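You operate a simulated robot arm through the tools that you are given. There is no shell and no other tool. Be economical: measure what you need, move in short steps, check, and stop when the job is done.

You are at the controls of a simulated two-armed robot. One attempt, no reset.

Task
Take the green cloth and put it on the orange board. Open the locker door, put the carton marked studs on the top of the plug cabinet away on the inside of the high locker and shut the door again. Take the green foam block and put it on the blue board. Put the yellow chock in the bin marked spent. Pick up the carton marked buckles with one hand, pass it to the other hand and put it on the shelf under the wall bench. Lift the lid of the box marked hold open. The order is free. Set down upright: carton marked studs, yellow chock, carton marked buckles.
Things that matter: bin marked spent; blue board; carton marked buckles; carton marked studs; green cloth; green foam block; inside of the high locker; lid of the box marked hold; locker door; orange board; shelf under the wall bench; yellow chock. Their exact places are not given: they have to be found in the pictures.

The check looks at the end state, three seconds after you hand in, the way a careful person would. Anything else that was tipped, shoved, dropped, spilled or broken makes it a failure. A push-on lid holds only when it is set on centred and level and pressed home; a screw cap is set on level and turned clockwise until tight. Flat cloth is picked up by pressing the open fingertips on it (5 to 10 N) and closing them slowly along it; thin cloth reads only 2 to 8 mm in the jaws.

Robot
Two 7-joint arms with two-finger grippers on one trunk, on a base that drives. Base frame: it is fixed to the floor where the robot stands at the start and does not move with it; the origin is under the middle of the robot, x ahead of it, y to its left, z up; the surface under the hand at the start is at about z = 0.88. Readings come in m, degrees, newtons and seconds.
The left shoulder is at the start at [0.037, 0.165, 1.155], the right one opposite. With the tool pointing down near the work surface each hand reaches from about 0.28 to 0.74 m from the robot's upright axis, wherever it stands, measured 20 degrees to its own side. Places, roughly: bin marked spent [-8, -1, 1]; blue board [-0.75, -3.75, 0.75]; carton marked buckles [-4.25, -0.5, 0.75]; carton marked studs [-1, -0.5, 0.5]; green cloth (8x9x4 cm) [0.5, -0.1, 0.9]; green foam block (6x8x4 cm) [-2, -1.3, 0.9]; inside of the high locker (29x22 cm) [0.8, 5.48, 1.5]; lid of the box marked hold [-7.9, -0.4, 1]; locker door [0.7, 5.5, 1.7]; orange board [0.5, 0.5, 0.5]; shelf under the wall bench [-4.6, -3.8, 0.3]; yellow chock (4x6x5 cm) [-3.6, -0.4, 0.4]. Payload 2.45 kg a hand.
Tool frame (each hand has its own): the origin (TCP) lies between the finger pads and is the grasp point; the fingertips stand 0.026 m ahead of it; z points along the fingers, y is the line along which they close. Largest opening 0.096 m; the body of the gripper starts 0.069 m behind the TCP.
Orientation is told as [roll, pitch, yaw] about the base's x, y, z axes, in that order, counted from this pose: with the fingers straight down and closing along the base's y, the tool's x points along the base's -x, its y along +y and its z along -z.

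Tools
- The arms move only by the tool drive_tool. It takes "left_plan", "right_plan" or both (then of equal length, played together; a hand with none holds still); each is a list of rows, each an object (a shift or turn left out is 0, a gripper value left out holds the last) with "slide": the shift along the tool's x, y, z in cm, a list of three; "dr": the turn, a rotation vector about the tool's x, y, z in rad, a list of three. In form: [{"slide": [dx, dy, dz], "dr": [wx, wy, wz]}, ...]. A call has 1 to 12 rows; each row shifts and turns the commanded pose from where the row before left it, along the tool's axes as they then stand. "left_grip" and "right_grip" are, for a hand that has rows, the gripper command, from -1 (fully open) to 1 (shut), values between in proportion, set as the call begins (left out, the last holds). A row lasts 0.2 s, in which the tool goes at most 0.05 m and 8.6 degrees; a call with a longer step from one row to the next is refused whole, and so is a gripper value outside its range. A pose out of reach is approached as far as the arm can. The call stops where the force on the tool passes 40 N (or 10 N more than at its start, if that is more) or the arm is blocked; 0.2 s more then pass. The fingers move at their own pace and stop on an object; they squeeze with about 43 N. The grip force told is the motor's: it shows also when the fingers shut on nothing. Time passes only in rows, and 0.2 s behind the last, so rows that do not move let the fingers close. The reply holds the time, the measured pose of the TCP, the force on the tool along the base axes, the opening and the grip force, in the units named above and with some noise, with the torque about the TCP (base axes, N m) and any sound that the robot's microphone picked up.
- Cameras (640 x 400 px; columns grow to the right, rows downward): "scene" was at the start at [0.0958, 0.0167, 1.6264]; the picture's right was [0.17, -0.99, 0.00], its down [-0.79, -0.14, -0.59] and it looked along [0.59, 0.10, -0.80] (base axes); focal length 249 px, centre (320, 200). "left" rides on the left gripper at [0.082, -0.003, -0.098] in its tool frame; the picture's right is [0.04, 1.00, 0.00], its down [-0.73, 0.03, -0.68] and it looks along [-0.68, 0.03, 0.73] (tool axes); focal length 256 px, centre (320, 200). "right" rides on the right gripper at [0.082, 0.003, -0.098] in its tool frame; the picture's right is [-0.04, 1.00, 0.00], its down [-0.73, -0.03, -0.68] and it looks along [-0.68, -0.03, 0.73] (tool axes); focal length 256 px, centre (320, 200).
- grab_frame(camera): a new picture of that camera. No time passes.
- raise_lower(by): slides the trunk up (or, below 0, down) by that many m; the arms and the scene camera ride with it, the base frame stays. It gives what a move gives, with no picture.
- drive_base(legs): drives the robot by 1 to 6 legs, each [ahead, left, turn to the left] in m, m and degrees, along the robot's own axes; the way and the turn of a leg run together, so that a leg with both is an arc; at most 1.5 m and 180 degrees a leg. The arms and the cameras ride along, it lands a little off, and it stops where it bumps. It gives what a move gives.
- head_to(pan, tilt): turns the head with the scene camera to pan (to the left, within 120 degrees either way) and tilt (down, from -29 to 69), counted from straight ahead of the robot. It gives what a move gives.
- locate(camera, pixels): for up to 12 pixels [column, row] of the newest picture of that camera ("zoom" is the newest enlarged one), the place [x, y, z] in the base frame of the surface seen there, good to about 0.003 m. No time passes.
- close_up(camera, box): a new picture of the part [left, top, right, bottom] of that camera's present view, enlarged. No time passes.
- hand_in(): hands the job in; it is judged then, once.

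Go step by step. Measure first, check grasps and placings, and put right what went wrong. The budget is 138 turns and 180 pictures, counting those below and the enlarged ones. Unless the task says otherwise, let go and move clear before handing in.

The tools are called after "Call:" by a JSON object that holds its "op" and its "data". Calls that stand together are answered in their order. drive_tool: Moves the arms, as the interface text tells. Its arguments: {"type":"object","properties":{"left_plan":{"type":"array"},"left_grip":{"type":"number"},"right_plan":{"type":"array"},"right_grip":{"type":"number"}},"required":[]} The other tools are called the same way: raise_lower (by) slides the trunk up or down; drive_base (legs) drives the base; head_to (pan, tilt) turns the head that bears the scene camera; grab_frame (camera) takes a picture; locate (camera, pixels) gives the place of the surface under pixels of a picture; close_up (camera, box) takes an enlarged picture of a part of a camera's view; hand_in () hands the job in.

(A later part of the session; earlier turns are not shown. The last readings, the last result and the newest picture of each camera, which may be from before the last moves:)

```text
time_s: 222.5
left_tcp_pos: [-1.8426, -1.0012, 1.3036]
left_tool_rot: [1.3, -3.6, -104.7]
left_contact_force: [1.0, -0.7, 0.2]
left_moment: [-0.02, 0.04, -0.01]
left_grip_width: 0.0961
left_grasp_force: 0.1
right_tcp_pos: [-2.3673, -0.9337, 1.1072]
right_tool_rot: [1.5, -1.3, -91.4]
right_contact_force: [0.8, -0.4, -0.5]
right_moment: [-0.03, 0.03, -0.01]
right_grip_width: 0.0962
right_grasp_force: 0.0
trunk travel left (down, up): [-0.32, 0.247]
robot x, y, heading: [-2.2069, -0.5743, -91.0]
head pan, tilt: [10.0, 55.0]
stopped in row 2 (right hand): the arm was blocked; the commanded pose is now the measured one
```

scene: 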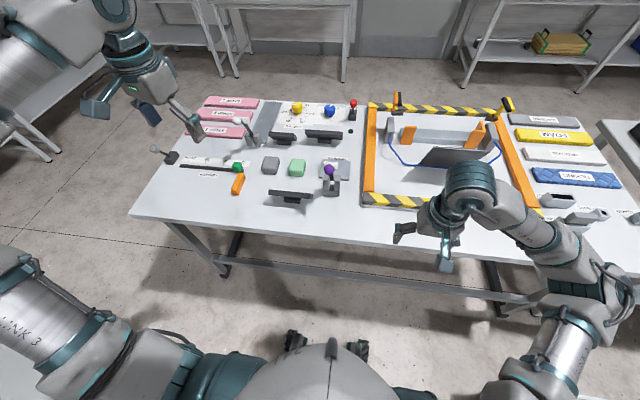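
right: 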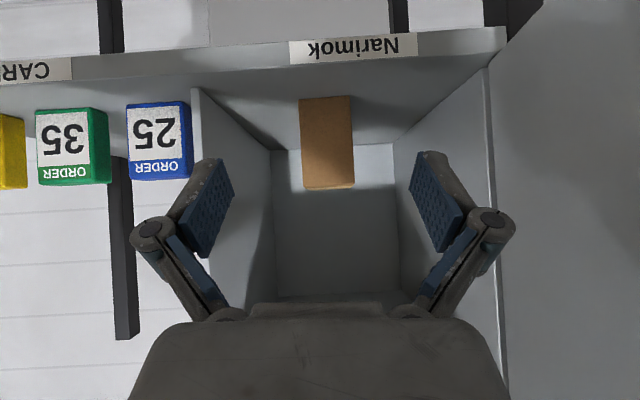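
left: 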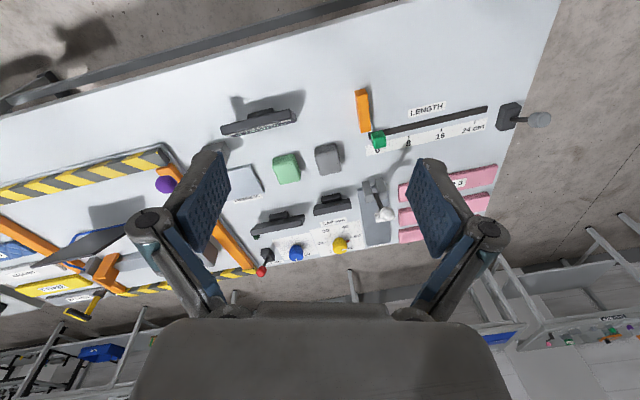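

The whole robot rocks about its long axis by 2–3°. I look down on both sides of the base for a cause.

Call:
{"op": "head_to", "data": {"pan": -100, "tilt": 65}}

Call:
{"op": "grab_frame", "data": {"camera": "scene"}}

Call:
{"op": "head_to", "data": {"pan": 100, "tilt": 65}}

Call:
{"op": "grab_frame", "data": {"camera": "scene"}}

```text
time_s: 224.4
left_tcp_pos: [-1.8573, -1.0006, 1.3075]
left_tool_rot: [1.9, -3.4, -104.9]
left_contact_force: [1.1, 0.3, -0.3]
left_moment: [0.02, -0.01, 0.0]
left_grip_width: 0.0959
left_grasp_force: 0.0
right_tcp_pos: [-2.3792, -0.9325, 1.1047]
right_tool_rot: [2.0, -1.3, -91.5]
right_contact_force: [-0.9, -0.3, 0.3]
right_moment: [0.0, 0.04, -0.01]
right_grip_width: 0.0959
right_grasp_force: 0.1
trunk travel left (down, up): [-0.32, 0.247]
robot x, y, heading: [-2.2089, -0.5727, -91.3]
head pan, tilt: [-100.0, 65.0]
```

```text
100 pictures are left
```

scene: 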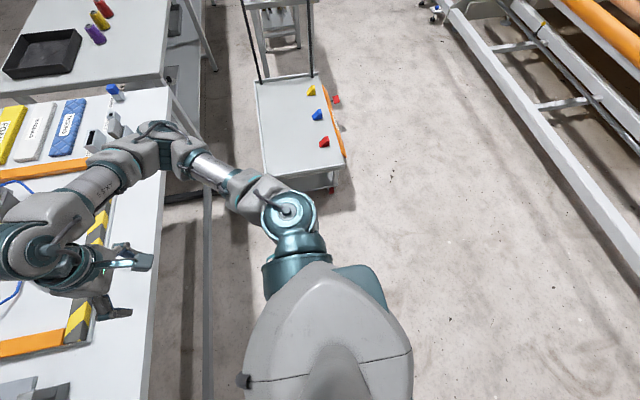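

```text
time_s: 227.3
left_tcp_pos: [-1.8961, -1.0006, 1.3161]
left_tool_rot: [3.5, -3.1, -105.2]
left_contact_force: [-1.2, 0.3, -0.1]
left_moment: [-0.03, -0.03, 0.0]
left_grip_width: 0.096
left_grasp_force: 0.0
right_tcp_pos: [-2.4135, -0.933, 1.1011]
right_tool_rot: [3.5, -1.1, -91.8]
right_contact_force: [-0.8, -1.0, -0.3]
right_moment: [0.06, -0.06, 0.03]
right_grip_width: 0.0961
right_grasp_force: 0.1
trunk travel left (down, up): [-0.32, 0.247]
robot x, y, heading: [-2.2125, -0.57, -91.4]
head pan, tilt: [100.0, 65.0]
```

```text
99 pictures are left
```

scene: 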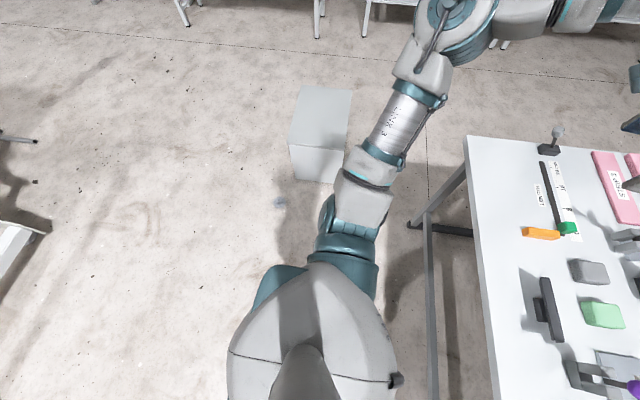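

Nothing lies under the base; the sway is slow rocking, likely worse with the raised, spread arms. I drive 0.1 m nearer, draw the right arm in and bring the left hand over the foam, then lower the trunk a little.

Call:
{"op": "drive_base", "data": {"legs": [[0.1, 0.0, 1]]}}

Call:
{"op": "drive_tool", "data": {"left_plan": [{"slide": [-2.9, -0.7, 1.2]}, {"slide": [-2.9, -0.7, 1.2]}, {"slide": [-2.9, -0.7, 1.2]}, {"slide": [-2.9, -0.7, 1.2]}, {"slide": [-2.9, -0.7, 1.2]}, {"slide": [-2.9, -0.7, 1.2]}, {"slide": [-2.9, -0.7, 1.2]}, {"dr": [0, 0, -0.13]}, {"dr": [0, 0, -0.12]}], "right_plan": [{"slide": [0, 0, -3]}, {"slide": [0, 0, -3]}, {"slide": [0, 0, -3]}, {"slide": [0, 0, -3]}, {"slide": [0, 0, -3]}, {"slide": [0, 0, -3]}, {}, {}, {}]}}

Call:
{"op": "raise_lower", "data": {"by": -0.12}}

Call:
{"op": "drive_tool", "data": {"left_plan": [{}, {}, {}, {}]}}

Call:
{"op": "grab_frame", "data": {"camera": "left"}}

```text
time_s: 228.5
left_tcp_pos: [-1.8681, -1.091, 1.312]
left_tool_rot: [2.6, -3.3, -103.8]
left_contact_force: [-0.3, -0.3, -0.6]
left_moment: [-0.01, 0.0, 0.0]
left_grip_width: 0.0962
left_grasp_force: 0.0
right_tcp_pos: [-2.3886, -1.0338, 1.1019]
right_tool_rot: [2.8, -1.1, -90.3]
right_contact_force: [-0.1, -0.1, 0.0]
right_moment: [0.04, -0.01, 0.0]
right_grip_width: 0.0963
right_grasp_force: 0.0
trunk travel left (down, up): [-0.32, 0.247]
robot x, y, heading: [-2.2117, -0.667, -90.2]
head pan, tilt: [100.0, 65.0]
```

```text
time_s: 230.7
left_tcp_pos: [-1.9004, -1.2449, 1.2164]
left_tool_rot: [-0.2, -4.0, -88.8]
left_contact_force: [0.3, -0.1, 0.1]
left_moment: [-0.02, 0.09, 0.01]
left_grip_width: 0.0959
left_grasp_force: 0.1
left hand out of reach, approached as far as the arm can: row 6, 7
right_tcp_pos: [-2.351, -1.0236, 1.2899]
right_tool_rot: [1.0, -1.4, -90.0]
right_contact_force: [-0.5, -0.2, 0.6]
right_moment: [-0.03, 0.01, 0.04]
right_grip_width: 0.0962
right_grasp_force: 0.2
trunk travel left (down, up): [-0.32, 0.247]
robot x, y, heading: [-2.205, -0.6703, -90.2]
head pan, tilt: [100.0, 65.0]
stopped in row 9 (left hand): the arm was blocked; the commanded pose is now the measured one
```

```text
time_s: 232.2
left_tcp_pos: [-1.9084, -1.2447, 1.0989]
left_tool_rot: [0.2, -4.1, -88.9]
left_contact_force: [-0.2, 0.1, 1.2]
left_moment: [0.0, 0.05, 0.0]
left_grip_width: 0.0959
left_grasp_force: 0.1
right_tcp_pos: [-2.3592, -1.0241, 1.1698]
right_tool_rot: [1.2, -1.6, -90.0]
right_contact_force: [0.8, 0.1, 0.6]
right_moment: [0.01, 0.03, -0.04]
right_grip_width: 0.0961
right_grasp_force: 0.0
trunk travel left (down, up): [-0.2, 0.367]
robot x, y, heading: [-2.204, -0.671, -90.1]
head pan, tilt: [100.0, 65.0]
```

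```text
time_s: 233.2
left_tcp_pos: [-1.8982, -1.2454, 1.0956]
left_tool_rot: [-0.3, -4.0, -88.9]
left_contact_force: [-0.1, 0.6, 1.1]
left_moment: [0.01, 0.0, -0.02]
left_grip_width: 0.0959
left_grasp_force: 0.1
right_tcp_pos: [-2.3496, -1.025, 1.1686]
right_tool_rot: [0.8, -1.3, -90.0]
right_contact_force: [-0.6, 0.2, 0.7]
right_moment: [-0.02, 0.0, 0.03]
right_grip_width: 0.0961
right_grasp_force: 0.1
trunk travel left (down, up): [-0.2, 0.367]
robot x, y, heading: [-2.2026, -0.67, -89.8]
head pan, tilt: [100.0, 65.0]
```

```text
98 pictures are left
```

left: 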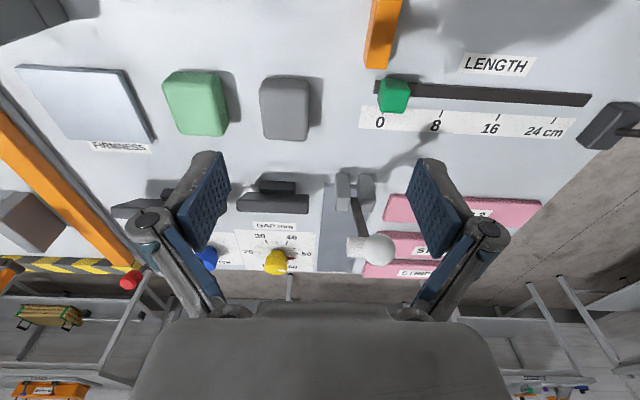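

Sway is gone. I measure the foam at (195,103) anew.

Call:
{"op": "locate", "data": {"camera": "left", "pixels": [[198, 102], [172, 92], [215, 82], [222, 128], [182, 128], [245, 110], [150, 115], [195, 80], [205, 150]]}}

Call:
{"op": "drive_tool", "data": {"left_plan": [{}, {}, {}]}}

```text
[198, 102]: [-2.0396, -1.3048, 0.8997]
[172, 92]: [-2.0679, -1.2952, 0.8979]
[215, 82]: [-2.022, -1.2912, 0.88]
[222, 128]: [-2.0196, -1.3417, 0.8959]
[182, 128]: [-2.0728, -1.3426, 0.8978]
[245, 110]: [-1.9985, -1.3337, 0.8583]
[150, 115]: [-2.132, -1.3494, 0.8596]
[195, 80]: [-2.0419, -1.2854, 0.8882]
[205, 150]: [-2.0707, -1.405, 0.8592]
```

```text
time_s: 234.0
left_tcp_pos: [-1.9018, -1.2458, 1.0971]
left_tool_rot: [-0.2, -4.0, -88.8]
left_contact_force: [0.3, 0.1, -0.8]
left_moment: [0.0, 0.08, 0.0]
left_grip_width: 0.0958
left_grasp_force: 0.1
right_tcp_pos: [-2.3519, -1.026, 1.1683]
right_tool_rot: [1.1, -1.5, -90.0]
right_contact_force: [-0.1, 1.2, -1.0]
right_moment: [-0.01, 0.03, 0.0]
right_grip_width: 0.0961
right_grasp_force: 0.0
trunk travel left (down, up): [-0.2, 0.367]
robot x, y, heading: [-2.2051, -0.6695, -90.0]
head pan, tilt: [100.0, 65.0]
```

Foam centre [-2.045,-1.318], top 0.90; a grey block is 3 cm to its +x side. I go above it with the fingers at 8 cm opening.

Call:
{"op": "drive_tool", "data": {"left_plan": [{"slide": [-1.2, -2.5, 1.5], "dr": [0, 0.07, 0]}, {"slide": [-1.2, -2.5, 1.5]}, {"slide": [-1.2, -2.5, 1.5]}, {"slide": [-1.2, -2.5, 1.5]}, {"slide": [-1.2, -2.5, 1.5]}, {"slide": [-1.2, -2.4, 1.5]}, {}, {}], "left_grip": -0.65}}

Call:
{"op": "grab_frame", "data": {"camera": "left"}}

```text
time_s: 235.8
left_tcp_pos: [-1.9649, -1.267, 1.0178]
left_tool_rot: [0.0, 0.0, -88.9]
left_contact_force: [1.4, 0.5, 0.3]
left_moment: [-0.01, 0.02, -0.02]
left_grip_width: 0.079
left_grasp_force: 0.0
left hand out of reach, approached as far as the arm can: row 2, 3, 4, 5, 6
right_tcp_pos: [-2.3539, -1.0251, 1.1695]
right_tool_rot: [1.1, -1.5, -90.1]
right_contact_force: [-0.1, -0.4, -0.8]
right_moment: [0.0, 0.07, 0.03]
right_grip_width: 0.096
right_grasp_force: 0.0
trunk travel left (down, up): [-0.2, 0.367]
robot x, y, heading: [-2.2024, -0.6661, -90.2]
head pan, tilt: [100.0, 65.0]
```

```text
97 pictures are left
```

left: 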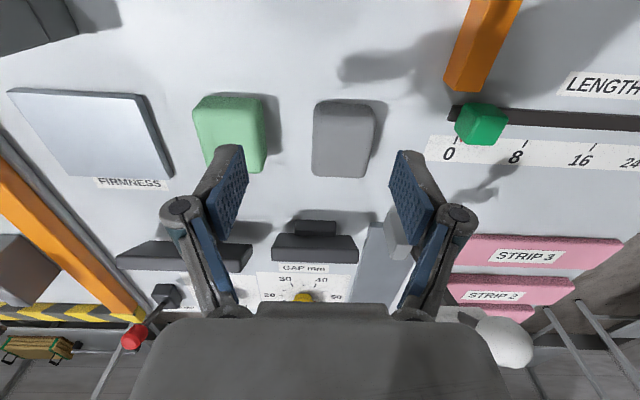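

The left arm stops short at ~0.64 m. I shift the base 5 cm ahead and 8 cm right instead.

Call:
{"op": "drive_base", "data": {"legs": [[0.055, -0.083, 0]]}}

Call:
{"op": "drive_tool", "data": {"left_plan": [{}, {}, {}, {}]}}

Call:
{"op": "grab_frame", "data": {"camera": "left"}}

```text
time_s: 236.9
left_tcp_pos: [-2.0278, -1.325, 1.0131]
left_tool_rot: [-1.0, 0.2, -88.7]
left_contact_force: [0.9, -0.7, 0.0]
left_moment: [0.04, 0.17, 0.0]
left_grip_width: 0.0792
left_grasp_force: 0.1
right_tcp_pos: [-2.4171, -1.082, 1.1716]
right_tool_rot: [0.1, -1.4, -89.9]
right_contact_force: [2.0, 0.0, -0.9]
right_moment: [-0.03, 0.11, -0.01]
right_grip_width: 0.0959
right_grasp_force: 0.1
trunk travel left (down, up): [-0.2, 0.367]
robot x, y, heading: [-2.2812, -0.7251, -90.1]
head pan, tilt: [100.0, 65.0]
```

```text
time_s: 237.9
left_tcp_pos: [-2.0545, -1.3207, 1.0218]
left_tool_rot: [0.6, -0.2, -88.7]
left_contact_force: [0.4, -0.5, -0.1]
left_moment: [0.03, -0.01, -0.01]
left_grip_width: 0.079
left_grasp_force: 0.1
right_tcp_pos: [-2.4473, -1.0773, 1.1696]
right_tool_rot: [1.6, -1.8, -90.0]
right_contact_force: [-0.9, 0.2, -0.2]
right_moment: [0.03, -0.04, -0.03]
right_grip_width: 0.096
right_grasp_force: 0.1
trunk travel left (down, up): [-0.2, 0.367]
robot x, y, heading: [-2.2826, -0.7221, -89.8]
head pan, tilt: [100.0, 65.0]
```

```text
96 pictures are left
```

left: 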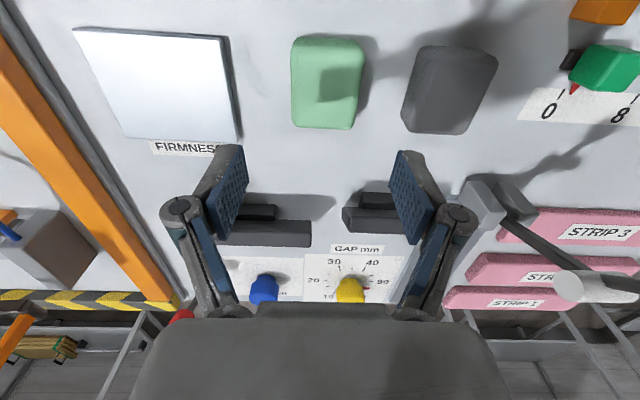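

Foam is centred within ~1 cm. I shift 5 mm and descend most of the way.

Call:
{"op": "drive_tool", "data": {"left_plan": [{"slide": [0, 0.5, 3]}, {"slide": [0, 0, 3]}, {"slide": [0, 0, 2]}, {}, {}]}}

Call:
{"op": "grab_frame", "data": {"camera": "left"}}

```text
time_s: 239.1
left_tcp_pos: [-2.0633, -1.323, 0.9447]
left_tool_rot: [1.2, -0.1, -88.9]
left_contact_force: [-0.3, 0.0, -0.1]
left_moment: [-0.06, -0.05, -0.03]
left_grip_width: 0.0793
left_grasp_force: 0.1
right_tcp_pos: [-2.4635, -1.0772, 1.1668]
right_tool_rot: [2.3, -1.6, -90.0]
right_contact_force: [0.0, -0.4, 0.5]
right_moment: [0.02, -0.07, 0.01]
right_grip_width: 0.0961
right_grasp_force: 0.1
trunk travel left (down, up): [-0.2, 0.367]
robot x, y, heading: [-2.2882, -0.7242, -90.2]
head pan, tilt: [100.0, 65.0]
```

```text
95 pictures are left
```

left: 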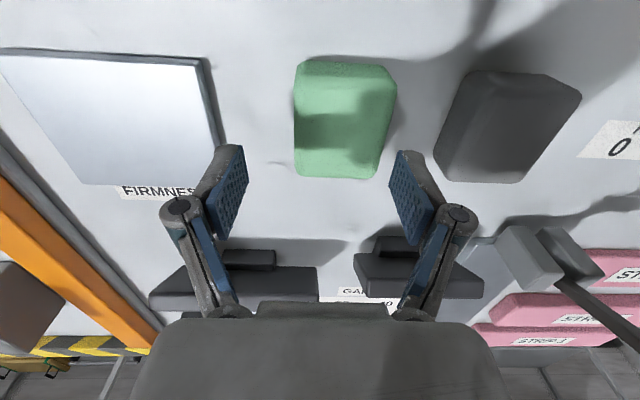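

It swayed 1.7 cm to -x. I correct by 1.6 cm and read again.

Call:
{"op": "drive_tool", "data": {"left_plan": [{"slide": [0, 0.8, 0]}, {"slide": [0, 0.8, 0]}, {}, {}]}}

Call:
{"op": "drive_tool", "data": {"left_plan": [{}, {}, {}, {}]}}

Call:
{"op": "grab_frame", "data": {"camera": "left"}}

```text
time_s: 240.1
left_tcp_pos: [-2.022, -1.3202, 0.9415]
left_tool_rot: [0.1, -0.2, -88.6]
left_contact_force: [-0.2, -0.9, 0.3]
left_moment: [0.02, 0.06, 0.03]
left_grip_width: 0.079
left_grasp_force: 0.1
right_tcp_pos: [-2.4359, -1.0773, 1.1705]
right_tool_rot: [1.2, -1.7, -89.9]
right_contact_force: [0.6, 0.7, -0.8]
right_moment: [0.01, 0.07, 0.01]
right_grip_width: 0.0958
right_grasp_force: 0.0
trunk travel left (down, up): [-0.2, 0.367]
robot x, y, heading: [-2.2805, -0.7245, -90.0]
head pan, tilt: [100.0, 65.0]
```

```text
time_s: 241.1
left_tcp_pos: [-2.0146, -1.322, 0.9381]
left_tool_rot: [-0.4, 0.0, -88.6]
left_contact_force: [-0.1, 0.4, 0.1]
left_moment: [-0.01, 0.02, 0.01]
left_grip_width: 0.0792
left_grasp_force: 0.1
right_tcp_pos: [-2.4266, -1.077, 1.1719]
right_tool_rot: [0.8, -1.7, -89.9]
right_contact_force: [-0.1, 0.6, 1.2]
right_moment: [0.02, 0.05, 0.01]
right_grip_width: 0.0961
right_grasp_force: 0.0
trunk travel left (down, up): [-0.2, 0.367]
robot x, y, heading: [-2.2771, -0.7256, -90.3]
head pan, tilt: [100.0, 65.0]
```

```text
94 pictures are left
```

left: 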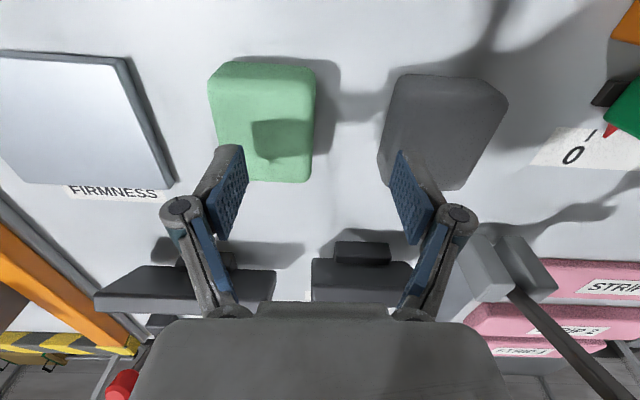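

The rocking is a slow, damped swing after base moves; I wait it out.

Call:
{"op": "drive_tool", "data": {"left_plan": [{}, {}, {}, {}, {}, {}, {}, {}, {}, {}, {}, {}]}}

Call:
{"op": "drive_tool", "data": {"left_plan": [{}, {}, {}, {}, {}, {}, {}, {}, {}, {}, {}, {}]}}

Call:
{"op": "drive_tool", "data": {"left_plan": [{}, {}, {}, {}, {}, {}, {}, {}, {}, {}, {}, {}]}}

Call:
{"op": "drive_tool", "data": {"left_plan": [{}, {}, {}, {}, {}, {}]}}

Call:
{"op": "grab_frame", "data": {"camera": "left"}}

```text
time_s: 243.7
left_tcp_pos: [-2.0199, -1.3206, 0.94]
left_tool_rot: [-0.1, -0.1, -88.5]
left_contact_force: [0.7, 1.4, 0.0]
left_moment: [0.0, 0.09, -0.01]
left_grip_width: 0.0793
left_grasp_force: 0.1
right_tcp_pos: [-2.4305, -1.0774, 1.1713]
right_tool_rot: [1.0, -1.7, -89.8]
right_contact_force: [0.0, 0.9, -0.5]
right_moment: [-0.01, 0.11, 0.0]
right_grip_width: 0.0962
right_grasp_force: 0.0
trunk travel left (down, up): [-0.2, 0.367]
robot x, y, heading: [-2.2763, -0.7233, -90.1]
head pan, tilt: [100.0, 65.0]
```

```text
time_s: 246.3
left_tcp_pos: [-2.027, -1.3209, 0.9421]
left_tool_rot: [0.2, -0.1, -88.7]
left_contact_force: [0.7, 0.2, 0.3]
left_moment: [-0.01, 0.05, 0.01]
left_grip_width: 0.0792
left_grasp_force: 0.0
right_tcp_pos: [-2.4379, -1.0778, 1.1709]
right_tool_rot: [1.3, -1.7, -89.9]
right_contact_force: [0.4, 0.1, 1.1]
right_moment: [0.01, 0.04, 0.02]
right_grip_width: 0.0958
right_grasp_force: 0.0
trunk travel left (down, up): [-0.2, 0.367]
robot x, y, heading: [-2.2843, -0.727, -90.2]
head pan, tilt: [100.0, 65.0]
```

```text
time_s: 248.9
left_tcp_pos: [-2.0339, -1.3215, 0.9428]
left_tool_rot: [0.5, -0.1, -88.7]
left_contact_force: [1.2, 0.1, 0.2]
left_moment: [0.01, 0.03, 0.01]
left_grip_width: 0.0793
left_grasp_force: 0.1
right_tcp_pos: [-2.4462, -1.0777, 1.1694]
right_tool_rot: [1.6, -1.7, -90.0]
right_contact_force: [0.7, 0.9, 0.3]
right_moment: [0.01, 0.05, -0.01]
right_grip_width: 0.0959
right_grasp_force: 0.0
trunk travel left (down, up): [-0.2, 0.367]
robot x, y, heading: [-2.283, -0.7267, -90.3]
head pan, tilt: [100.0, 65.0]
```

```text
time_s: 250.3
left_tcp_pos: [-2.0333, -1.3216, 0.9418]
left_tool_rot: [0.5, -0.2, -88.7]
left_contact_force: [-0.1, -0.3, -0.1]
left_moment: [0.02, -0.03, 0.0]
left_grip_width: 0.0792
left_grasp_force: 0.2
right_tcp_pos: [-2.4465, -1.0772, 1.169]
right_tool_rot: [1.8, -1.7, -90.0]
right_contact_force: [0.2, 0.1, 0.5]
right_moment: [-0.01, -0.02, 0.0]
right_grip_width: 0.096
right_grasp_force: 0.1
trunk travel left (down, up): [-0.2, 0.367]
robot x, y, heading: [-2.2838, -0.7247, -89.9]
head pan, tilt: [100.0, 65.0]
```

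```text
93 pictures are left
```

left: 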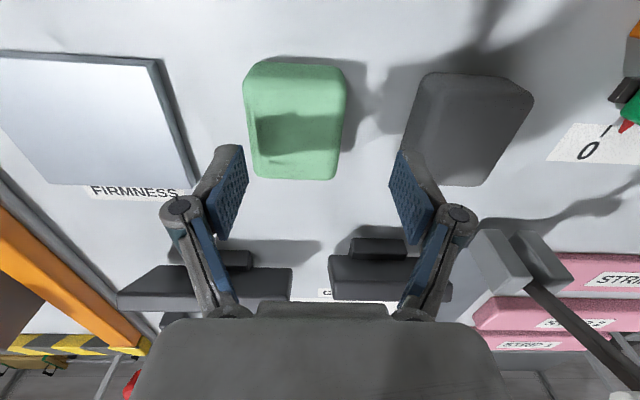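

Steady at x -2.033. I shift -1.2 cm gently and descend 5.3 cm, then check.

Call:
{"op": "drive_tool", "data": {"left_plan": [{"slide": [0, -0.4, 0]}, {"slide": [0, -0.4, 0]}, {"slide": [0, -0.4, 0.8]}, {"slide": [0, 0, 1.5]}, {"slide": [0, 0, 1.0]}, {}]}}

Call:
{"op": "grab_frame", "data": {"camera": "left"}}

```text
time_s: 251.7
left_tcp_pos: [-2.0459, -1.3213, 0.9089]
left_tool_rot: [0.5, -0.2, -88.8]
left_contact_force: [-1.0, -0.3, 1.1]
left_moment: [0.01, -0.02, -0.01]
left_grip_width: 0.0792
left_grasp_force: 0.0
right_tcp_pos: [-2.4472, -1.0768, 1.1689]
right_tool_rot: [1.7, -1.8, -90.0]
right_contact_force: [0.7, 0.4, -1.1]
right_moment: [0.0, 0.0, 0.01]
right_grip_width: 0.0962
right_grasp_force: 0.0
trunk travel left (down, up): [-0.2, 0.367]
robot x, y, heading: [-2.2824, -0.7258, -90.0]
head pan, tilt: [100.0, 65.0]
```

```text
92 pictures are left
```

left: 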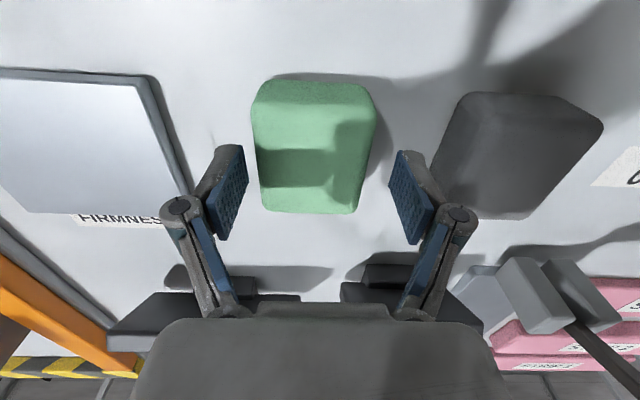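

Well placed. I go down the last 1.9 cm, close, and lift slowly.

Call:
{"op": "drive_tool", "data": {"left_plan": [{"slide": [0, 0, 1.0]}, {"slide": [0, 0, 0.9]}, {}]}}

Call:
{"op": "drive_tool", "data": {"left_plan": [{}, {}, {}, {}], "left_grip": 1}}

Call:
{"op": "drive_tool", "data": {"left_plan": [{"slide": [0, 0, -0.5]}, {"slide": [0, 0, -1]}, {"slide": [0, 0, -2]}, {"slide": [0, 0, -3]}, {"slide": [0, 0, -3]}, {"slide": [0, 0, -3]}, {}]}}

Call:
{"op": "grab_frame", "data": {"camera": "left"}}

```text
time_s: 252.5
left_tcp_pos: [-2.0451, -1.322, 0.89]
left_tool_rot: [0.6, 0.0, -88.7]
left_contact_force: [0.1, -0.1, -0.2]
left_moment: [0.0, 0.0, 0.01]
left_grip_width: 0.0793
left_grasp_force: 0.0
right_tcp_pos: [-2.4488, -1.0793, 1.1692]
right_tool_rot: [1.6, -1.7, -90.0]
right_contact_force: [-0.1, -0.3, 0.4]
right_moment: [0.02, 0.02, 0.0]
right_grip_width: 0.0961
right_grasp_force: 0.1
trunk travel left (down, up): [-0.2, 0.367]
robot x, y, heading: [-2.2825, -0.7257, -90.4]
head pan, tilt: [100.0, 65.0]
```

```text
time_s: 253.5
left_tcp_pos: [-2.0458, -1.321, 0.8907]
left_tool_rot: [0.6, -0.2, -88.6]
left_contact_force: [0.9, 0.1, 4.4]
left_moment: [0.04, 0.04, 0.02]
left_grip_width: 0.0571
left_grasp_force: 42.8
right_tcp_pos: [-2.4471, -1.0771, 1.1703]
right_tool_rot: [1.7, -1.8, -90.0]
right_contact_force: [-0.3, -0.1, 0.2]
right_moment: [0.02, 0.0, 0.01]
right_grip_width: 0.0962
right_grasp_force: 0.2
trunk travel left (down, up): [-0.2, 0.367]
robot x, y, heading: [-2.2814, -0.7264, -89.9]
head pan, tilt: [100.0, 65.0]
```

```text
time_s: 255.1
left_tcp_pos: [-2.0451, -1.3216, 1.0128]
left_tool_rot: [0.6, 0.0, -88.7]
left_contact_force: [0.6, 0.1, 0.1]
left_moment: [0.01, 0.01, -0.03]
left_grip_width: 0.0569
left_grasp_force: 43.0
right_tcp_pos: [-2.4469, -1.0781, 1.1691]
right_tool_rot: [1.7, -1.7, -90.0]
right_contact_force: [0.5, 0.0, 0.2]
right_moment: [0.0, 0.01, 0.01]
right_grip_width: 0.0958
right_grasp_force: 0.0
trunk travel left (down, up): [-0.2, 0.367]
robot x, y, heading: [-2.2826, -0.7266, -90.4]
head pan, tilt: [100.0, 65.0]
```

```text
91 pictures are left
```

left: 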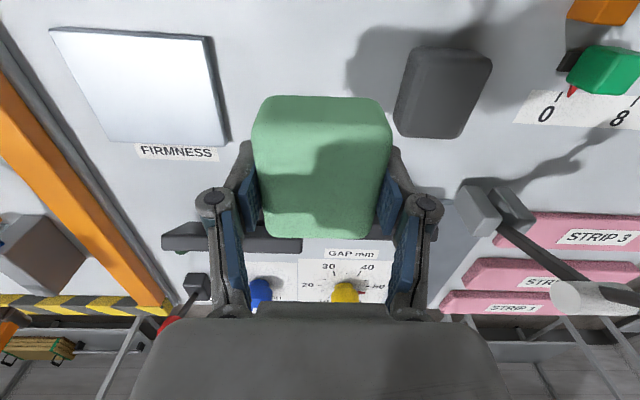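

Foam held (57 mm). I drive round: back, left past the cabinet's north side, then south along x≈-0.2.

Call:
{"op": "drive_base", "data": {"legs": [[-1.06, 0, 0], [0, 1.04, 0], [0, 1.04, 0], [1.45, 0, 0], [1.45, 0, 0]]}}

Call:
{"op": "head_to", "data": {"pan": -15, "tilt": 35}}

Call:
{"op": "grab_frame", "data": {"camera": "scene"}}

```text
time_s: 283.9
left_tcp_pos: [-0.1117, -3.1841, 1.0121]
left_tool_rot: [0.7, -0.1, -90.9]
left_contact_force: [-0.4, -0.1, 0.8]
left_moment: [-0.01, 0.03, 0.01]
left_grip_width: 0.0571
left_grasp_force: 43.0
right_tcp_pos: [-0.5041, -2.9236, 1.1698]
right_tool_rot: [1.6, -1.7, -92.2]
right_contact_force: [0.5, -0.1, -0.2]
right_moment: [0.01, 0.0, -0.02]
right_grip_width: 0.0961
right_grasp_force: 0.1
trunk travel left (down, up): [-0.2, 0.367]
robot x, y, heading: [-0.3288, -2.5819, -92.2]
head pan, tilt: [100.0, 65.0]
```

```text
time_s: 285.9
left_tcp_pos: [-0.1121, -3.1798, 1.0159]
left_tool_rot: [0.6, -0.4, -91.0]
left_contact_force: [-0.3, -0.5, -0.3]
left_moment: [0.0, 0.0, 0.02]
left_grip_width: 0.0572
left_grasp_force: 43.2
right_tcp_pos: [-0.5038, -2.9209, 1.17]
right_tool_rot: [1.7, -1.9, -92.1]
right_contact_force: [0.1, 0.4, -0.4]
right_moment: [0.0, -0.03, 0.0]
right_grip_width: 0.0962
right_grasp_force: 0.0
trunk travel left (down, up): [-0.2, 0.367]
robot x, y, heading: [-0.3284, -2.582, -92.5]
head pan, tilt: [-15.0, 35.0]
```

```text
90 pictures are left
```

scene: 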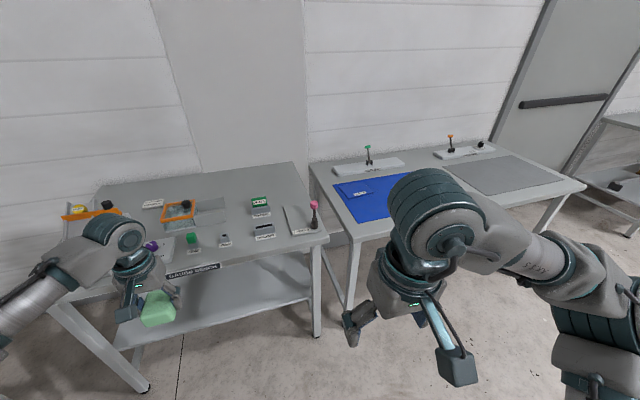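

The small labelled blue board lies on the mat at (352,189). I measure and zoom.

Call:
{"op": "close_up", "data": {"camera": "scene", "box": [300, 140, 420, 240]}}

Call:
{"op": "locate", "data": {"camera": "scene", "pixels": [[335, 188], [365, 181], [372, 194], [340, 199], [355, 191], [355, 210], [318, 170], [345, 218], [367, 155], [345, 165], [385, 160]]}}

```text
4.00 times, centred on (360, 190) of scene
```

zoom: 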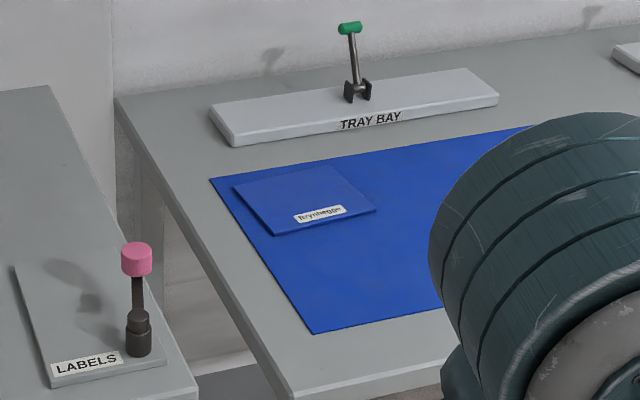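

```text
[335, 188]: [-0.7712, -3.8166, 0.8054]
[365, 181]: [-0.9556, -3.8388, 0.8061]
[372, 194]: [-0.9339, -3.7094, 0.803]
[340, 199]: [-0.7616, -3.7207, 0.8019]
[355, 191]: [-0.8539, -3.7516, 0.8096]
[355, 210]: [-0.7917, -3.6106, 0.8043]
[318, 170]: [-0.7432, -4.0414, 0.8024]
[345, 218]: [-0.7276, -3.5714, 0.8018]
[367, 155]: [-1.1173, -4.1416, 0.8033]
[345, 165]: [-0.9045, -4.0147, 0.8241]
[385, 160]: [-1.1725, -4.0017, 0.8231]
```

Call:
{"op": "locate", "data": {"camera": "zoom", "pixels": [[240, 188], [328, 170], [370, 207], [278, 232], [303, 200], [400, 250], [320, 325]]}}

```text
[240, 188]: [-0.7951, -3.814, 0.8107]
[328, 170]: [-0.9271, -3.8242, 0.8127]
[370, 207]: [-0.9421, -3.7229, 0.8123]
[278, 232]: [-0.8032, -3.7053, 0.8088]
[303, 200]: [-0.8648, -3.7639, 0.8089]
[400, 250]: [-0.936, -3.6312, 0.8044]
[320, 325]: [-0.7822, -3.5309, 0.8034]
```

Blue board centre ≈[-0.867,-3.766], top z 0.810. I drive 0.755 m right, then 0.56 m ahead, and check.

Call:
{"op": "drive_base", "data": {"legs": [[0, -0.755, 2.2], [0.56, 0, 0]]}}

Call:
{"op": "grab_frame", "data": {"camera": "left"}}

Call:
{"op": "drive_tool", "data": {"left_plan": [{}, {}, {}]}}

```text
time_s: 292.6
left_tcp_pos: [-0.817, -3.7171, 1.0166]
left_tool_rot: [1.0, -0.3, -88.7]
left_contact_force: [-0.2, 0.2, 0.9]
left_moment: [-0.02, -0.07, 0.01]
left_grip_width: 0.0572
left_grasp_force: 42.7
right_tcp_pos: [-1.2206, -3.4733, 1.1695]
right_tool_rot: [2.1, -1.9, -89.8]
right_contact_force: [0.2, -0.8, -0.4]
right_moment: [0.04, -0.04, 0.0]
right_grip_width: 0.0962
right_grasp_force: 0.2
trunk travel left (down, up): [-0.2, 0.367]
robot x, y, heading: [-1.0475, -3.127, -89.9]
head pan, tilt: [-15.0, 35.0]
```

```text
88 pictures are left
```

left: 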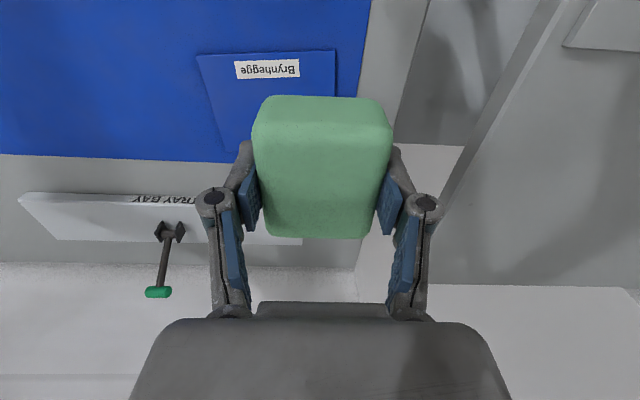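

```text
time_s: 293.4
left_tcp_pos: [-0.8158, -3.7135, 1.0177]
left_tool_rot: [0.8, -0.7, -88.8]
left_contact_force: [-0.2, -0.5, 0.2]
left_moment: [0.0, -0.06, 0.0]
left_grip_width: 0.0569
left_grasp_force: 43.1
right_tcp_pos: [-1.2186, -3.4671, 1.1716]
right_tool_rot: [1.9, -2.1, -89.9]
right_contact_force: [-0.3, -0.2, 0.4]
right_moment: [0.0, -0.03, 0.0]
right_grip_width: 0.0958
right_grasp_force: 0.0
trunk travel left (down, up): [-0.2, 0.367]
robot x, y, heading: [-1.0485, -3.1227, -90.0]
head pan, tilt: [-15.0, 35.0]
```

Need 5 cm more ahead and 5 cm to -x. I verify the board with the left camera and adjust (base ahead, hand sideways).

Call:
{"op": "locate", "data": {"camera": "left", "pixels": [[200, 58], [332, 54], [333, 90], [222, 130], [215, 90], [270, 80]]}}

Call:
{"op": "drive_base", "data": {"legs": [[0.05, 0, 0]]}}

Call:
{"op": "drive_tool", "data": {"left_plan": [{"slide": [0, -1.7, 2]}, {"slide": [0, -1.7, 3]}, {"slide": [0, -1.7, 3]}, {"slide": [0, 0, 2]}, {}, {}]}}

Call:
{"op": "grab_frame", "data": {"camera": "left"}}

```text
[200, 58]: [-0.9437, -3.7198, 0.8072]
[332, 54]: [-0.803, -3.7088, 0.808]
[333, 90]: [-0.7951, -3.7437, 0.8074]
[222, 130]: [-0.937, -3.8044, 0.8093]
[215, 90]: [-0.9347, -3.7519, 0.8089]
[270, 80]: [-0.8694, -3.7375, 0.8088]
```

```text
time_s: 294.3
left_tcp_pos: [-0.8158, -3.7627, 1.019]
left_tool_rot: [0.9, -0.7, -88.7]
left_contact_force: [-0.3, 0.5, -0.5]
left_moment: [0.02, 0.01, -0.01]
left_grip_width: 0.057
left_grasp_force: 42.8
right_tcp_pos: [-1.2184, -3.5182, 1.1715]
right_tool_rot: [2.1, -2.3, -89.9]
right_contact_force: [0.2, -0.5, -0.9]
right_moment: [0.03, -0.02, 0.01]
right_grip_width: 0.0959
right_grasp_force: 0.0
trunk travel left (down, up): [-0.2, 0.367]
robot x, y, heading: [-1.0505, -3.1776, -89.8]
head pan, tilt: [-15.0, 35.0]
```

```text
time_s: 295.7
left_tcp_pos: [-0.8616, -3.7633, 0.9204]
left_tool_rot: [0.7, -0.8, -88.7]
left_contact_force: [0.3, 1.1, -0.2]
left_moment: [-0.01, 0.03, -0.02]
left_grip_width: 0.0572
left_grasp_force: 43.3
right_tcp_pos: [-1.2167, -3.5152, 1.1718]
right_tool_rot: [1.8, -2.3, -89.9]
right_contact_force: [0.4, 0.0, 0.1]
right_moment: [-0.02, 0.0, 0.01]
right_grip_width: 0.0958
right_grasp_force: 0.0
trunk travel left (down, up): [-0.2, 0.367]
robot x, y, heading: [-1.0493, -3.1769, -89.9]
head pan, tilt: [-15.0, 35.0]
```

```text
87 pictures are left
```

left: 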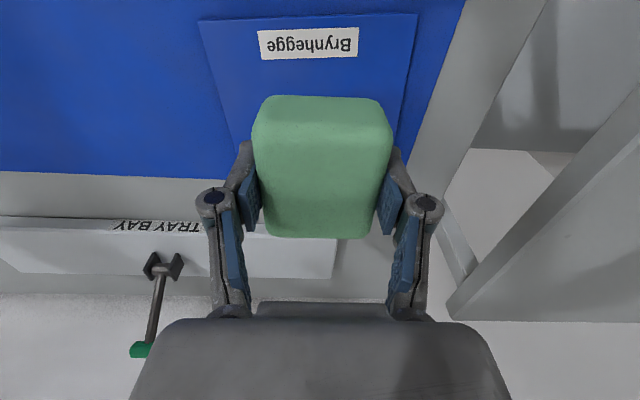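

Over the board's centre. I lower 7.7 cm, let go, and rise.

Call:
{"op": "drive_tool", "data": {"left_plan": [{"slide": [0, -0.5, 3]}, {"slide": [0, 0, 2.5]}, {"slide": [0, 0, 1.4]}, {"slide": [0, 0, 0.7]}, {}]}}

Call:
{"op": "drive_tool", "data": {"left_plan": [{}, {}, {}], "left_grip": -1}}

Call:
{"op": "drive_tool", "data": {"left_plan": [{"slide": [0, 0, -1.5]}, {"slide": [0, 0, -3]}, {"slide": [0, 0, -4]}, {"slide": [0, 0, -4]}, {"slide": [0, 0, -4]}, {}]}}

Call:
{"op": "grab_frame", "data": {"camera": "left"}}

```text
time_s: 296.9
left_tcp_pos: [-0.8668, -3.7635, 0.8447]
left_tool_rot: [0.7, -0.7, -88.8]
left_contact_force: [0.3, -0.2, -0.4]
left_moment: [0.01, 0.01, 0.0]
left_grip_width: 0.0572
left_grasp_force: 43.1
right_tcp_pos: [-1.2171, -3.5159, 1.1739]
right_tool_rot: [1.8, -2.2, -90.0]
right_contact_force: [-0.2, -0.1, 0.8]
right_moment: [0.0, 0.01, 0.02]
right_grip_width: 0.0958
right_grasp_force: 0.0
trunk travel left (down, up): [-0.2, 0.367]
robot x, y, heading: [-1.0514, -3.1716, -89.9]
head pan, tilt: [-15.0, 35.0]
```

```text
time_s: 297.7
left_tcp_pos: [-0.8676, -3.7646, 0.8454]
left_tool_rot: [0.7, -0.7, -88.7]
left_contact_force: [-0.1, 0.4, -0.5]
left_moment: [-0.01, -0.02, 0.01]
left_grip_width: 0.0962
left_grasp_force: 0.0
right_tcp_pos: [-1.2165, -3.5155, 1.1732]
right_tool_rot: [1.8, -2.4, -89.9]
right_contact_force: [-0.2, 0.5, 0.1]
right_moment: [-0.03, 0.0, 0.0]
right_grip_width: 0.0961
right_grasp_force: 0.0
trunk travel left (down, up): [-0.2, 0.367]
robot x, y, heading: [-1.0526, -3.1757, -89.9]
head pan, tilt: [-15.0, 35.0]
```

```text
time_s: 299.1
left_tcp_pos: [-0.8615, -3.7538, 0.9937]
left_tool_rot: [0.6, -0.7, -88.9]
left_contact_force: [0.2, 1.0, 0.1]
left_moment: [0.01, 0.02, 0.02]
left_grip_width: 0.0958
left_grasp_force: 0.0
left hand out of reach, approached as far as the arm can: row 4, 5
right_tcp_pos: [-1.2171, -3.5162, 1.1728]
right_tool_rot: [1.8, -2.2, -90.0]
right_contact_force: [-0.8, -0.3, -0.3]
right_moment: [0.03, 0.02, 0.03]
right_grip_width: 0.096
right_grasp_force: 0.0
trunk travel left (down, up): [-0.2, 0.367]
robot x, y, heading: [-1.0554, -3.1753, -90.0]
head pan, tilt: [-15.0, 35.0]
```

```text
86 pictures are left
```

left: 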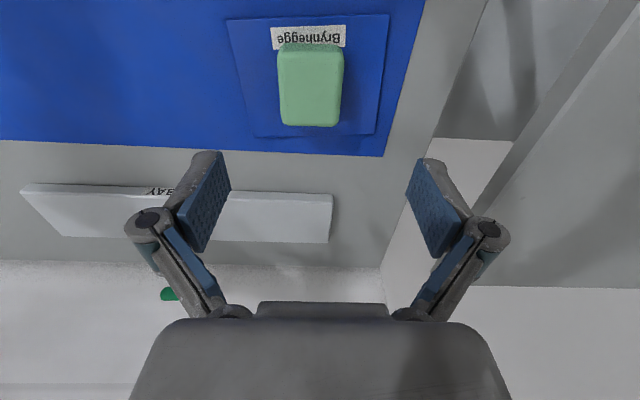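

Foam lies on the blue board. I back off, turn to face west (-x) and survey toward the wall bench and the buckles bench.

Call:
{"op": "drive_base", "data": {"legs": [[-0.55, 0, 0], [0, 0, -90]]}}

Call:
{"op": "head_to", "data": {"pan": 15, "tilt": 20}}

Call:
{"op": "grab_frame", "data": {"camera": "scene"}}

Call:
{"op": "head_to", "data": {"pan": -35, "tilt": 25}}

Call:
{"op": "grab_frame", "data": {"camera": "scene"}}

```text
time_s: 306.2
left_tcp_pos: [-1.6277, -2.8052, 0.9935]
left_tool_rot: [0.7, -0.8, -178.6]
left_contact_force: [-0.1, -0.5, 0.0]
left_moment: [-0.02, 0.0, 0.03]
left_grip_width: 0.0961
left_grasp_force: 0.0
right_tcp_pos: [-1.3925, -2.4482, 1.1734]
right_tool_rot: [1.8, -2.2, -179.9]
right_contact_force: [0.3, -0.5, -0.4]
right_moment: [0.01, 0.02, 0.02]
right_grip_width: 0.0959
right_grasp_force: 0.0
trunk travel left (down, up): [-0.2, 0.367]
robot x, y, heading: [-1.0504, -2.6117, -179.6]
head pan, tilt: [-15.0, 35.0]
```

```text
time_s: 307.1
left_tcp_pos: [-1.6239, -2.8052, 0.9957]
left_tool_rot: [0.7, -1.0, -178.6]
left_contact_force: [1.0, 0.9, 0.0]
left_moment: [0.01, 0.0, 0.01]
left_grip_width: 0.0964
left_grasp_force: 0.2
right_tcp_pos: [-1.3875, -2.448, 1.1752]
right_tool_rot: [1.8, -2.5, -179.8]
right_contact_force: [0.7, 0.3, -0.4]
right_moment: [-0.01, 0.04, 0.0]
right_grip_width: 0.096
right_grasp_force: 0.0
trunk travel left (down, up): [-0.2, 0.367]
robot x, y, heading: [-1.0502, -2.6136, -179.9]
head pan, tilt: [15.0, 20.0]
```

```text
85 pictures are left
```

scene: 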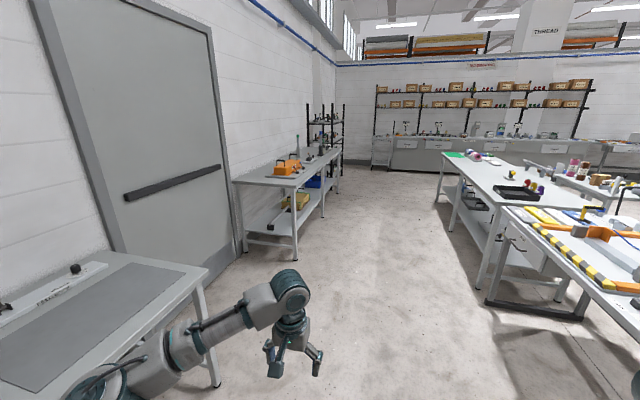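

```text
time_s: 308.3
left_tcp_pos: [-1.6242, -2.8045, 0.9965]
left_tool_rot: [0.8, -1.0, -178.6]
left_contact_force: [1.0, -0.6, -0.9]
left_moment: [-0.01, -0.03, 0.03]
left_grip_width: 0.0958
left_grasp_force: 0.0
right_tcp_pos: [-1.3869, -2.449, 1.1745]
right_tool_rot: [1.8, -2.6, -179.8]
right_contact_force: [0.7, 0.1, 0.8]
right_moment: [-0.02, -0.02, -0.01]
right_grip_width: 0.0963
right_grasp_force: 0.1
trunk travel left (down, up): [-0.2, 0.367]
robot x, y, heading: [-1.0482, -2.6168, -180.0]
head pan, tilt: [-35.0, 25.0]
```

```text
84 pictures are left
```

scene: 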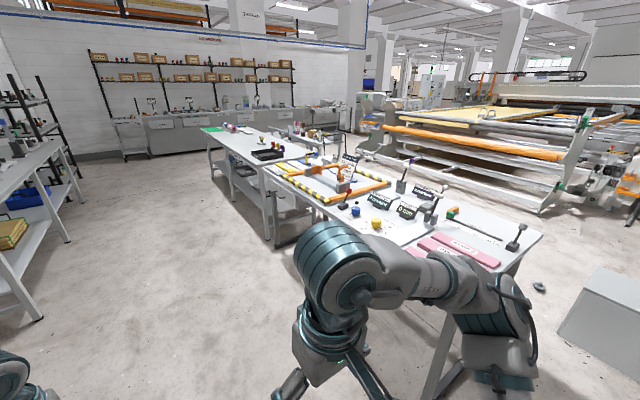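

The wall bench with its lower shelf is at (290,200) of the first view; a corridor runs westward at y≈-2.6. I zoom into both benches after turning the head.

Call:
{"op": "close_up", "data": {"camera": "scene", "box": [180, 90, 360, 200]}}

Call:
{"op": "locate", "data": {"camera": "scene", "pixels": [[205, 133], [213, 160], [300, 130], [243, 130], [330, 142], [270, 240], [345, 130]]}}

Call:
{"op": "head_to", "data": {"pan": 15, "tilt": 25}}

Call:
{"op": "close_up", "data": {"camera": "scene", "box": [220, 80, 380, 220]}}

Call:
{"op": "locate", "data": {"camera": "zoom", "pixels": [[60, 250], [230, 270], [480, 130], [100, 330], [230, 380], [350, 290], [440, 250], [280, 270], [380, 200], [160, 330]]}}

```text
3.56 times, centred on (270, 145) of scene
```

zoom: 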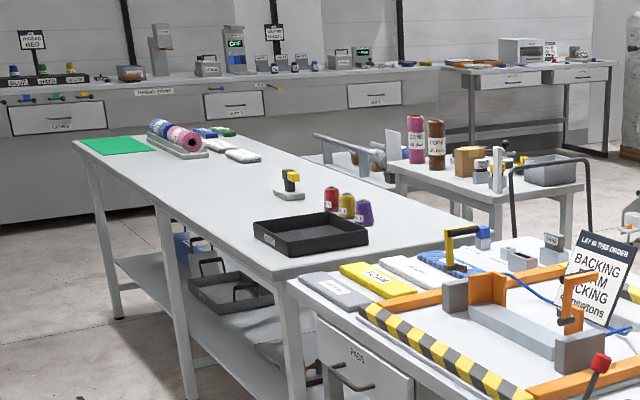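

```text
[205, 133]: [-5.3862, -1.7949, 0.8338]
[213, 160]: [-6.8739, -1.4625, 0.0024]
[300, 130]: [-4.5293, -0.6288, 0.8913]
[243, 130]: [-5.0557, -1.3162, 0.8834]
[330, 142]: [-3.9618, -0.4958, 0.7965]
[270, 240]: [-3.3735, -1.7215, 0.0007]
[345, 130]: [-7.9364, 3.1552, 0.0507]
```

```text
time_s: 309.5
left_tcp_pos: [-1.6239, -2.805, 0.9972]
left_tool_rot: [0.8, -1.0, -178.6]
left_contact_force: [0.0, -0.6, 1.1]
left_moment: [-0.01, 0.03, 0.01]
left_grip_width: 0.0961
left_grasp_force: 0.1
right_tcp_pos: [-1.3873, -2.4469, 1.1749]
right_tool_rot: [1.8, -2.5, -179.7]
right_contact_force: [-0.3, 0.3, -0.1]
right_moment: [-0.01, 0.03, -0.01]
right_grip_width: 0.0962
right_grasp_force: 0.0
trunk travel left (down, up): [-0.2, 0.367]
robot x, y, heading: [-1.0498, -2.6134, -179.5]
head pan, tilt: [15.0, 25.0]
```

```text
2.86 times, centred on (300, 150) of scene
```

zoom: 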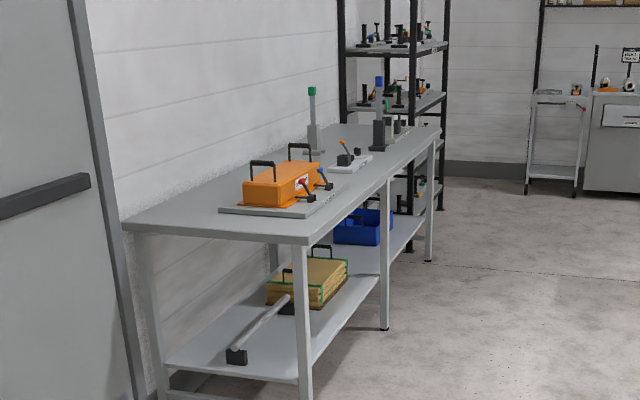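

```text
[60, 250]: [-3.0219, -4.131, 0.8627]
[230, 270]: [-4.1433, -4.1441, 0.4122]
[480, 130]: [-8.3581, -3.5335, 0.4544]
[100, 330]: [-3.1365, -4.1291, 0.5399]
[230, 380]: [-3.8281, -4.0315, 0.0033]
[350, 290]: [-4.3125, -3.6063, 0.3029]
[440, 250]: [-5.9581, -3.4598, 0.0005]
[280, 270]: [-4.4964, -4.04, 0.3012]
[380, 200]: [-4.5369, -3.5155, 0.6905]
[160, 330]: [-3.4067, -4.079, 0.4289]
```

I go west along the corridor (y≈-2.6) to x≈-4.5 and look at the shelf under the wall bench in passing.

Call:
{"op": "drive_base", "data": {"legs": [[1.5, 0, 0], [1.5, 0, 0], [0.45, 0, 0]]}}

Call:
{"op": "head_to", "data": {"pan": 95, "tilt": 40}}

Call:
{"op": "grab_frame", "data": {"camera": "scene"}}

Call:
{"op": "head_to", "data": {"pan": -75, "tilt": 30}}

Call:
{"op": "grab_frame", "data": {"camera": "scene"}}

```text
time_s: 325.7
left_tcp_pos: [-4.9534, -2.6872, 0.9955]
left_tool_rot: [0.7, -1.0, 178.2]
left_contact_force: [-0.2, 0.4, -0.7]
left_moment: [-0.03, -0.01, 0.0]
left_grip_width: 0.0961
left_grasp_force: 0.2
right_tcp_pos: [-4.6967, -2.3438, 1.1747]
right_tool_rot: [1.8, -2.5, 177.0]
right_contact_force: [-0.5, 0.1, -0.7]
right_moment: [-0.02, 0.0, 0.01]
right_grip_width: 0.0961
right_grasp_force: 0.0
trunk travel left (down, up): [-0.2, 0.367]
robot x, y, heading: [-4.3695, -2.5298, 176.9]
head pan, tilt: [15.0, 25.0]
```

```text
time_s: 327.2
left_tcp_pos: [-4.9497, -2.6878, 0.9986]
left_tool_rot: [0.7, -1.2, 178.2]
left_contact_force: [-0.5, -0.1, 0.0]
left_moment: [-0.01, -0.01, 0.03]
left_grip_width: 0.0961
left_grasp_force: 0.1
right_tcp_pos: [-4.6924, -2.3433, 1.1752]
right_tool_rot: [1.8, -2.7, 177.0]
right_contact_force: [0.5, -0.2, 0.3]
right_moment: [0.01, 0.0, 0.03]
right_grip_width: 0.0958
right_grasp_force: 0.2
trunk travel left (down, up): [-0.2, 0.367]
robot x, y, heading: [-4.373, -2.529, 177.0]
head pan, tilt: [95.0, 40.0]
```

```text
81 pictures are left
```

scene: 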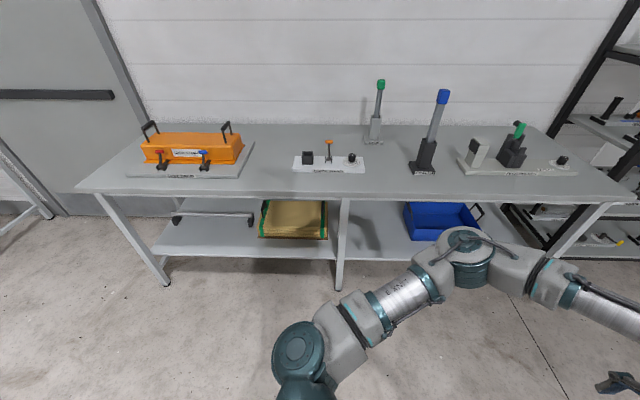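

```text
time_s: 329.8
left_tcp_pos: [-4.9504, -2.6871, 0.9993]
left_tool_rot: [0.7, -1.3, 178.3]
left_contact_force: [0.4, 0.2, -0.2]
left_moment: [0.02, -0.02, 0.0]
left_grip_width: 0.0959
left_grasp_force: 0.1
right_tcp_pos: [-4.6918, -2.3443, 1.1756]
right_tool_rot: [1.8, -2.6, 177.1]
right_contact_force: [-0.4, -0.8, 1.1]
right_moment: [0.01, 0.0, -0.02]
right_grip_width: 0.0963
right_grasp_force: 0.1
trunk travel left (down, up): [-0.2, 0.367]
robot x, y, heading: [-4.3707, -2.526, 177.0]
head pan, tilt: [-75.0, 30.0]
```

```text
80 pictures are left
```

scene: 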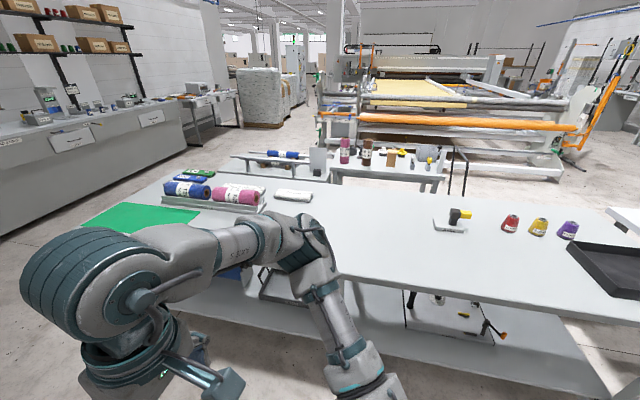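

Free shelf space lies between the crate (295,218) and the blue tote (435,220). Now I measure the surroundings of the buckles bench for the way round.

Call:
{"op": "locate", "data": {"camera": "scene", "pixels": [[180, 150], [100, 210], [235, 158], [330, 172], [440, 180], [390, 158], [330, 150], [85, 215], [545, 178]]}}

Call:
{"op": "close_up", "data": {"camera": "scene", "box": [220, 120, 480, 220]}}

```text
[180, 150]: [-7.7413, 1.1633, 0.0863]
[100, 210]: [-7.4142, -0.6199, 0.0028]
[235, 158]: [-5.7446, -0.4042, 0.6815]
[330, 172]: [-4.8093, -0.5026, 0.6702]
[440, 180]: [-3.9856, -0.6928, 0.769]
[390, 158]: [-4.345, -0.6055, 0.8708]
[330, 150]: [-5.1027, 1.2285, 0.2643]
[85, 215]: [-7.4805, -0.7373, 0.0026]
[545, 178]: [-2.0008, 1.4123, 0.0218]
```

```text
2.46 times, centred on (350, 170) of scene
```

zoom: 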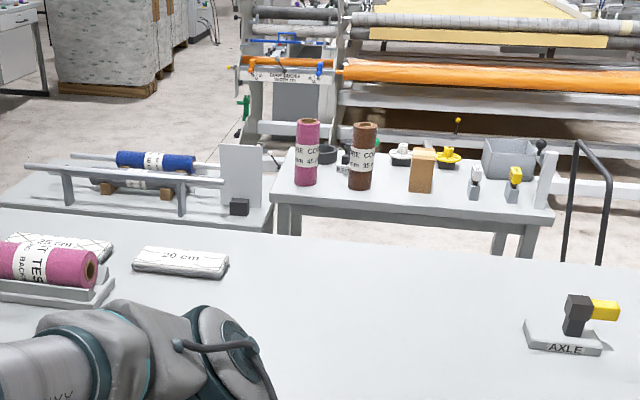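

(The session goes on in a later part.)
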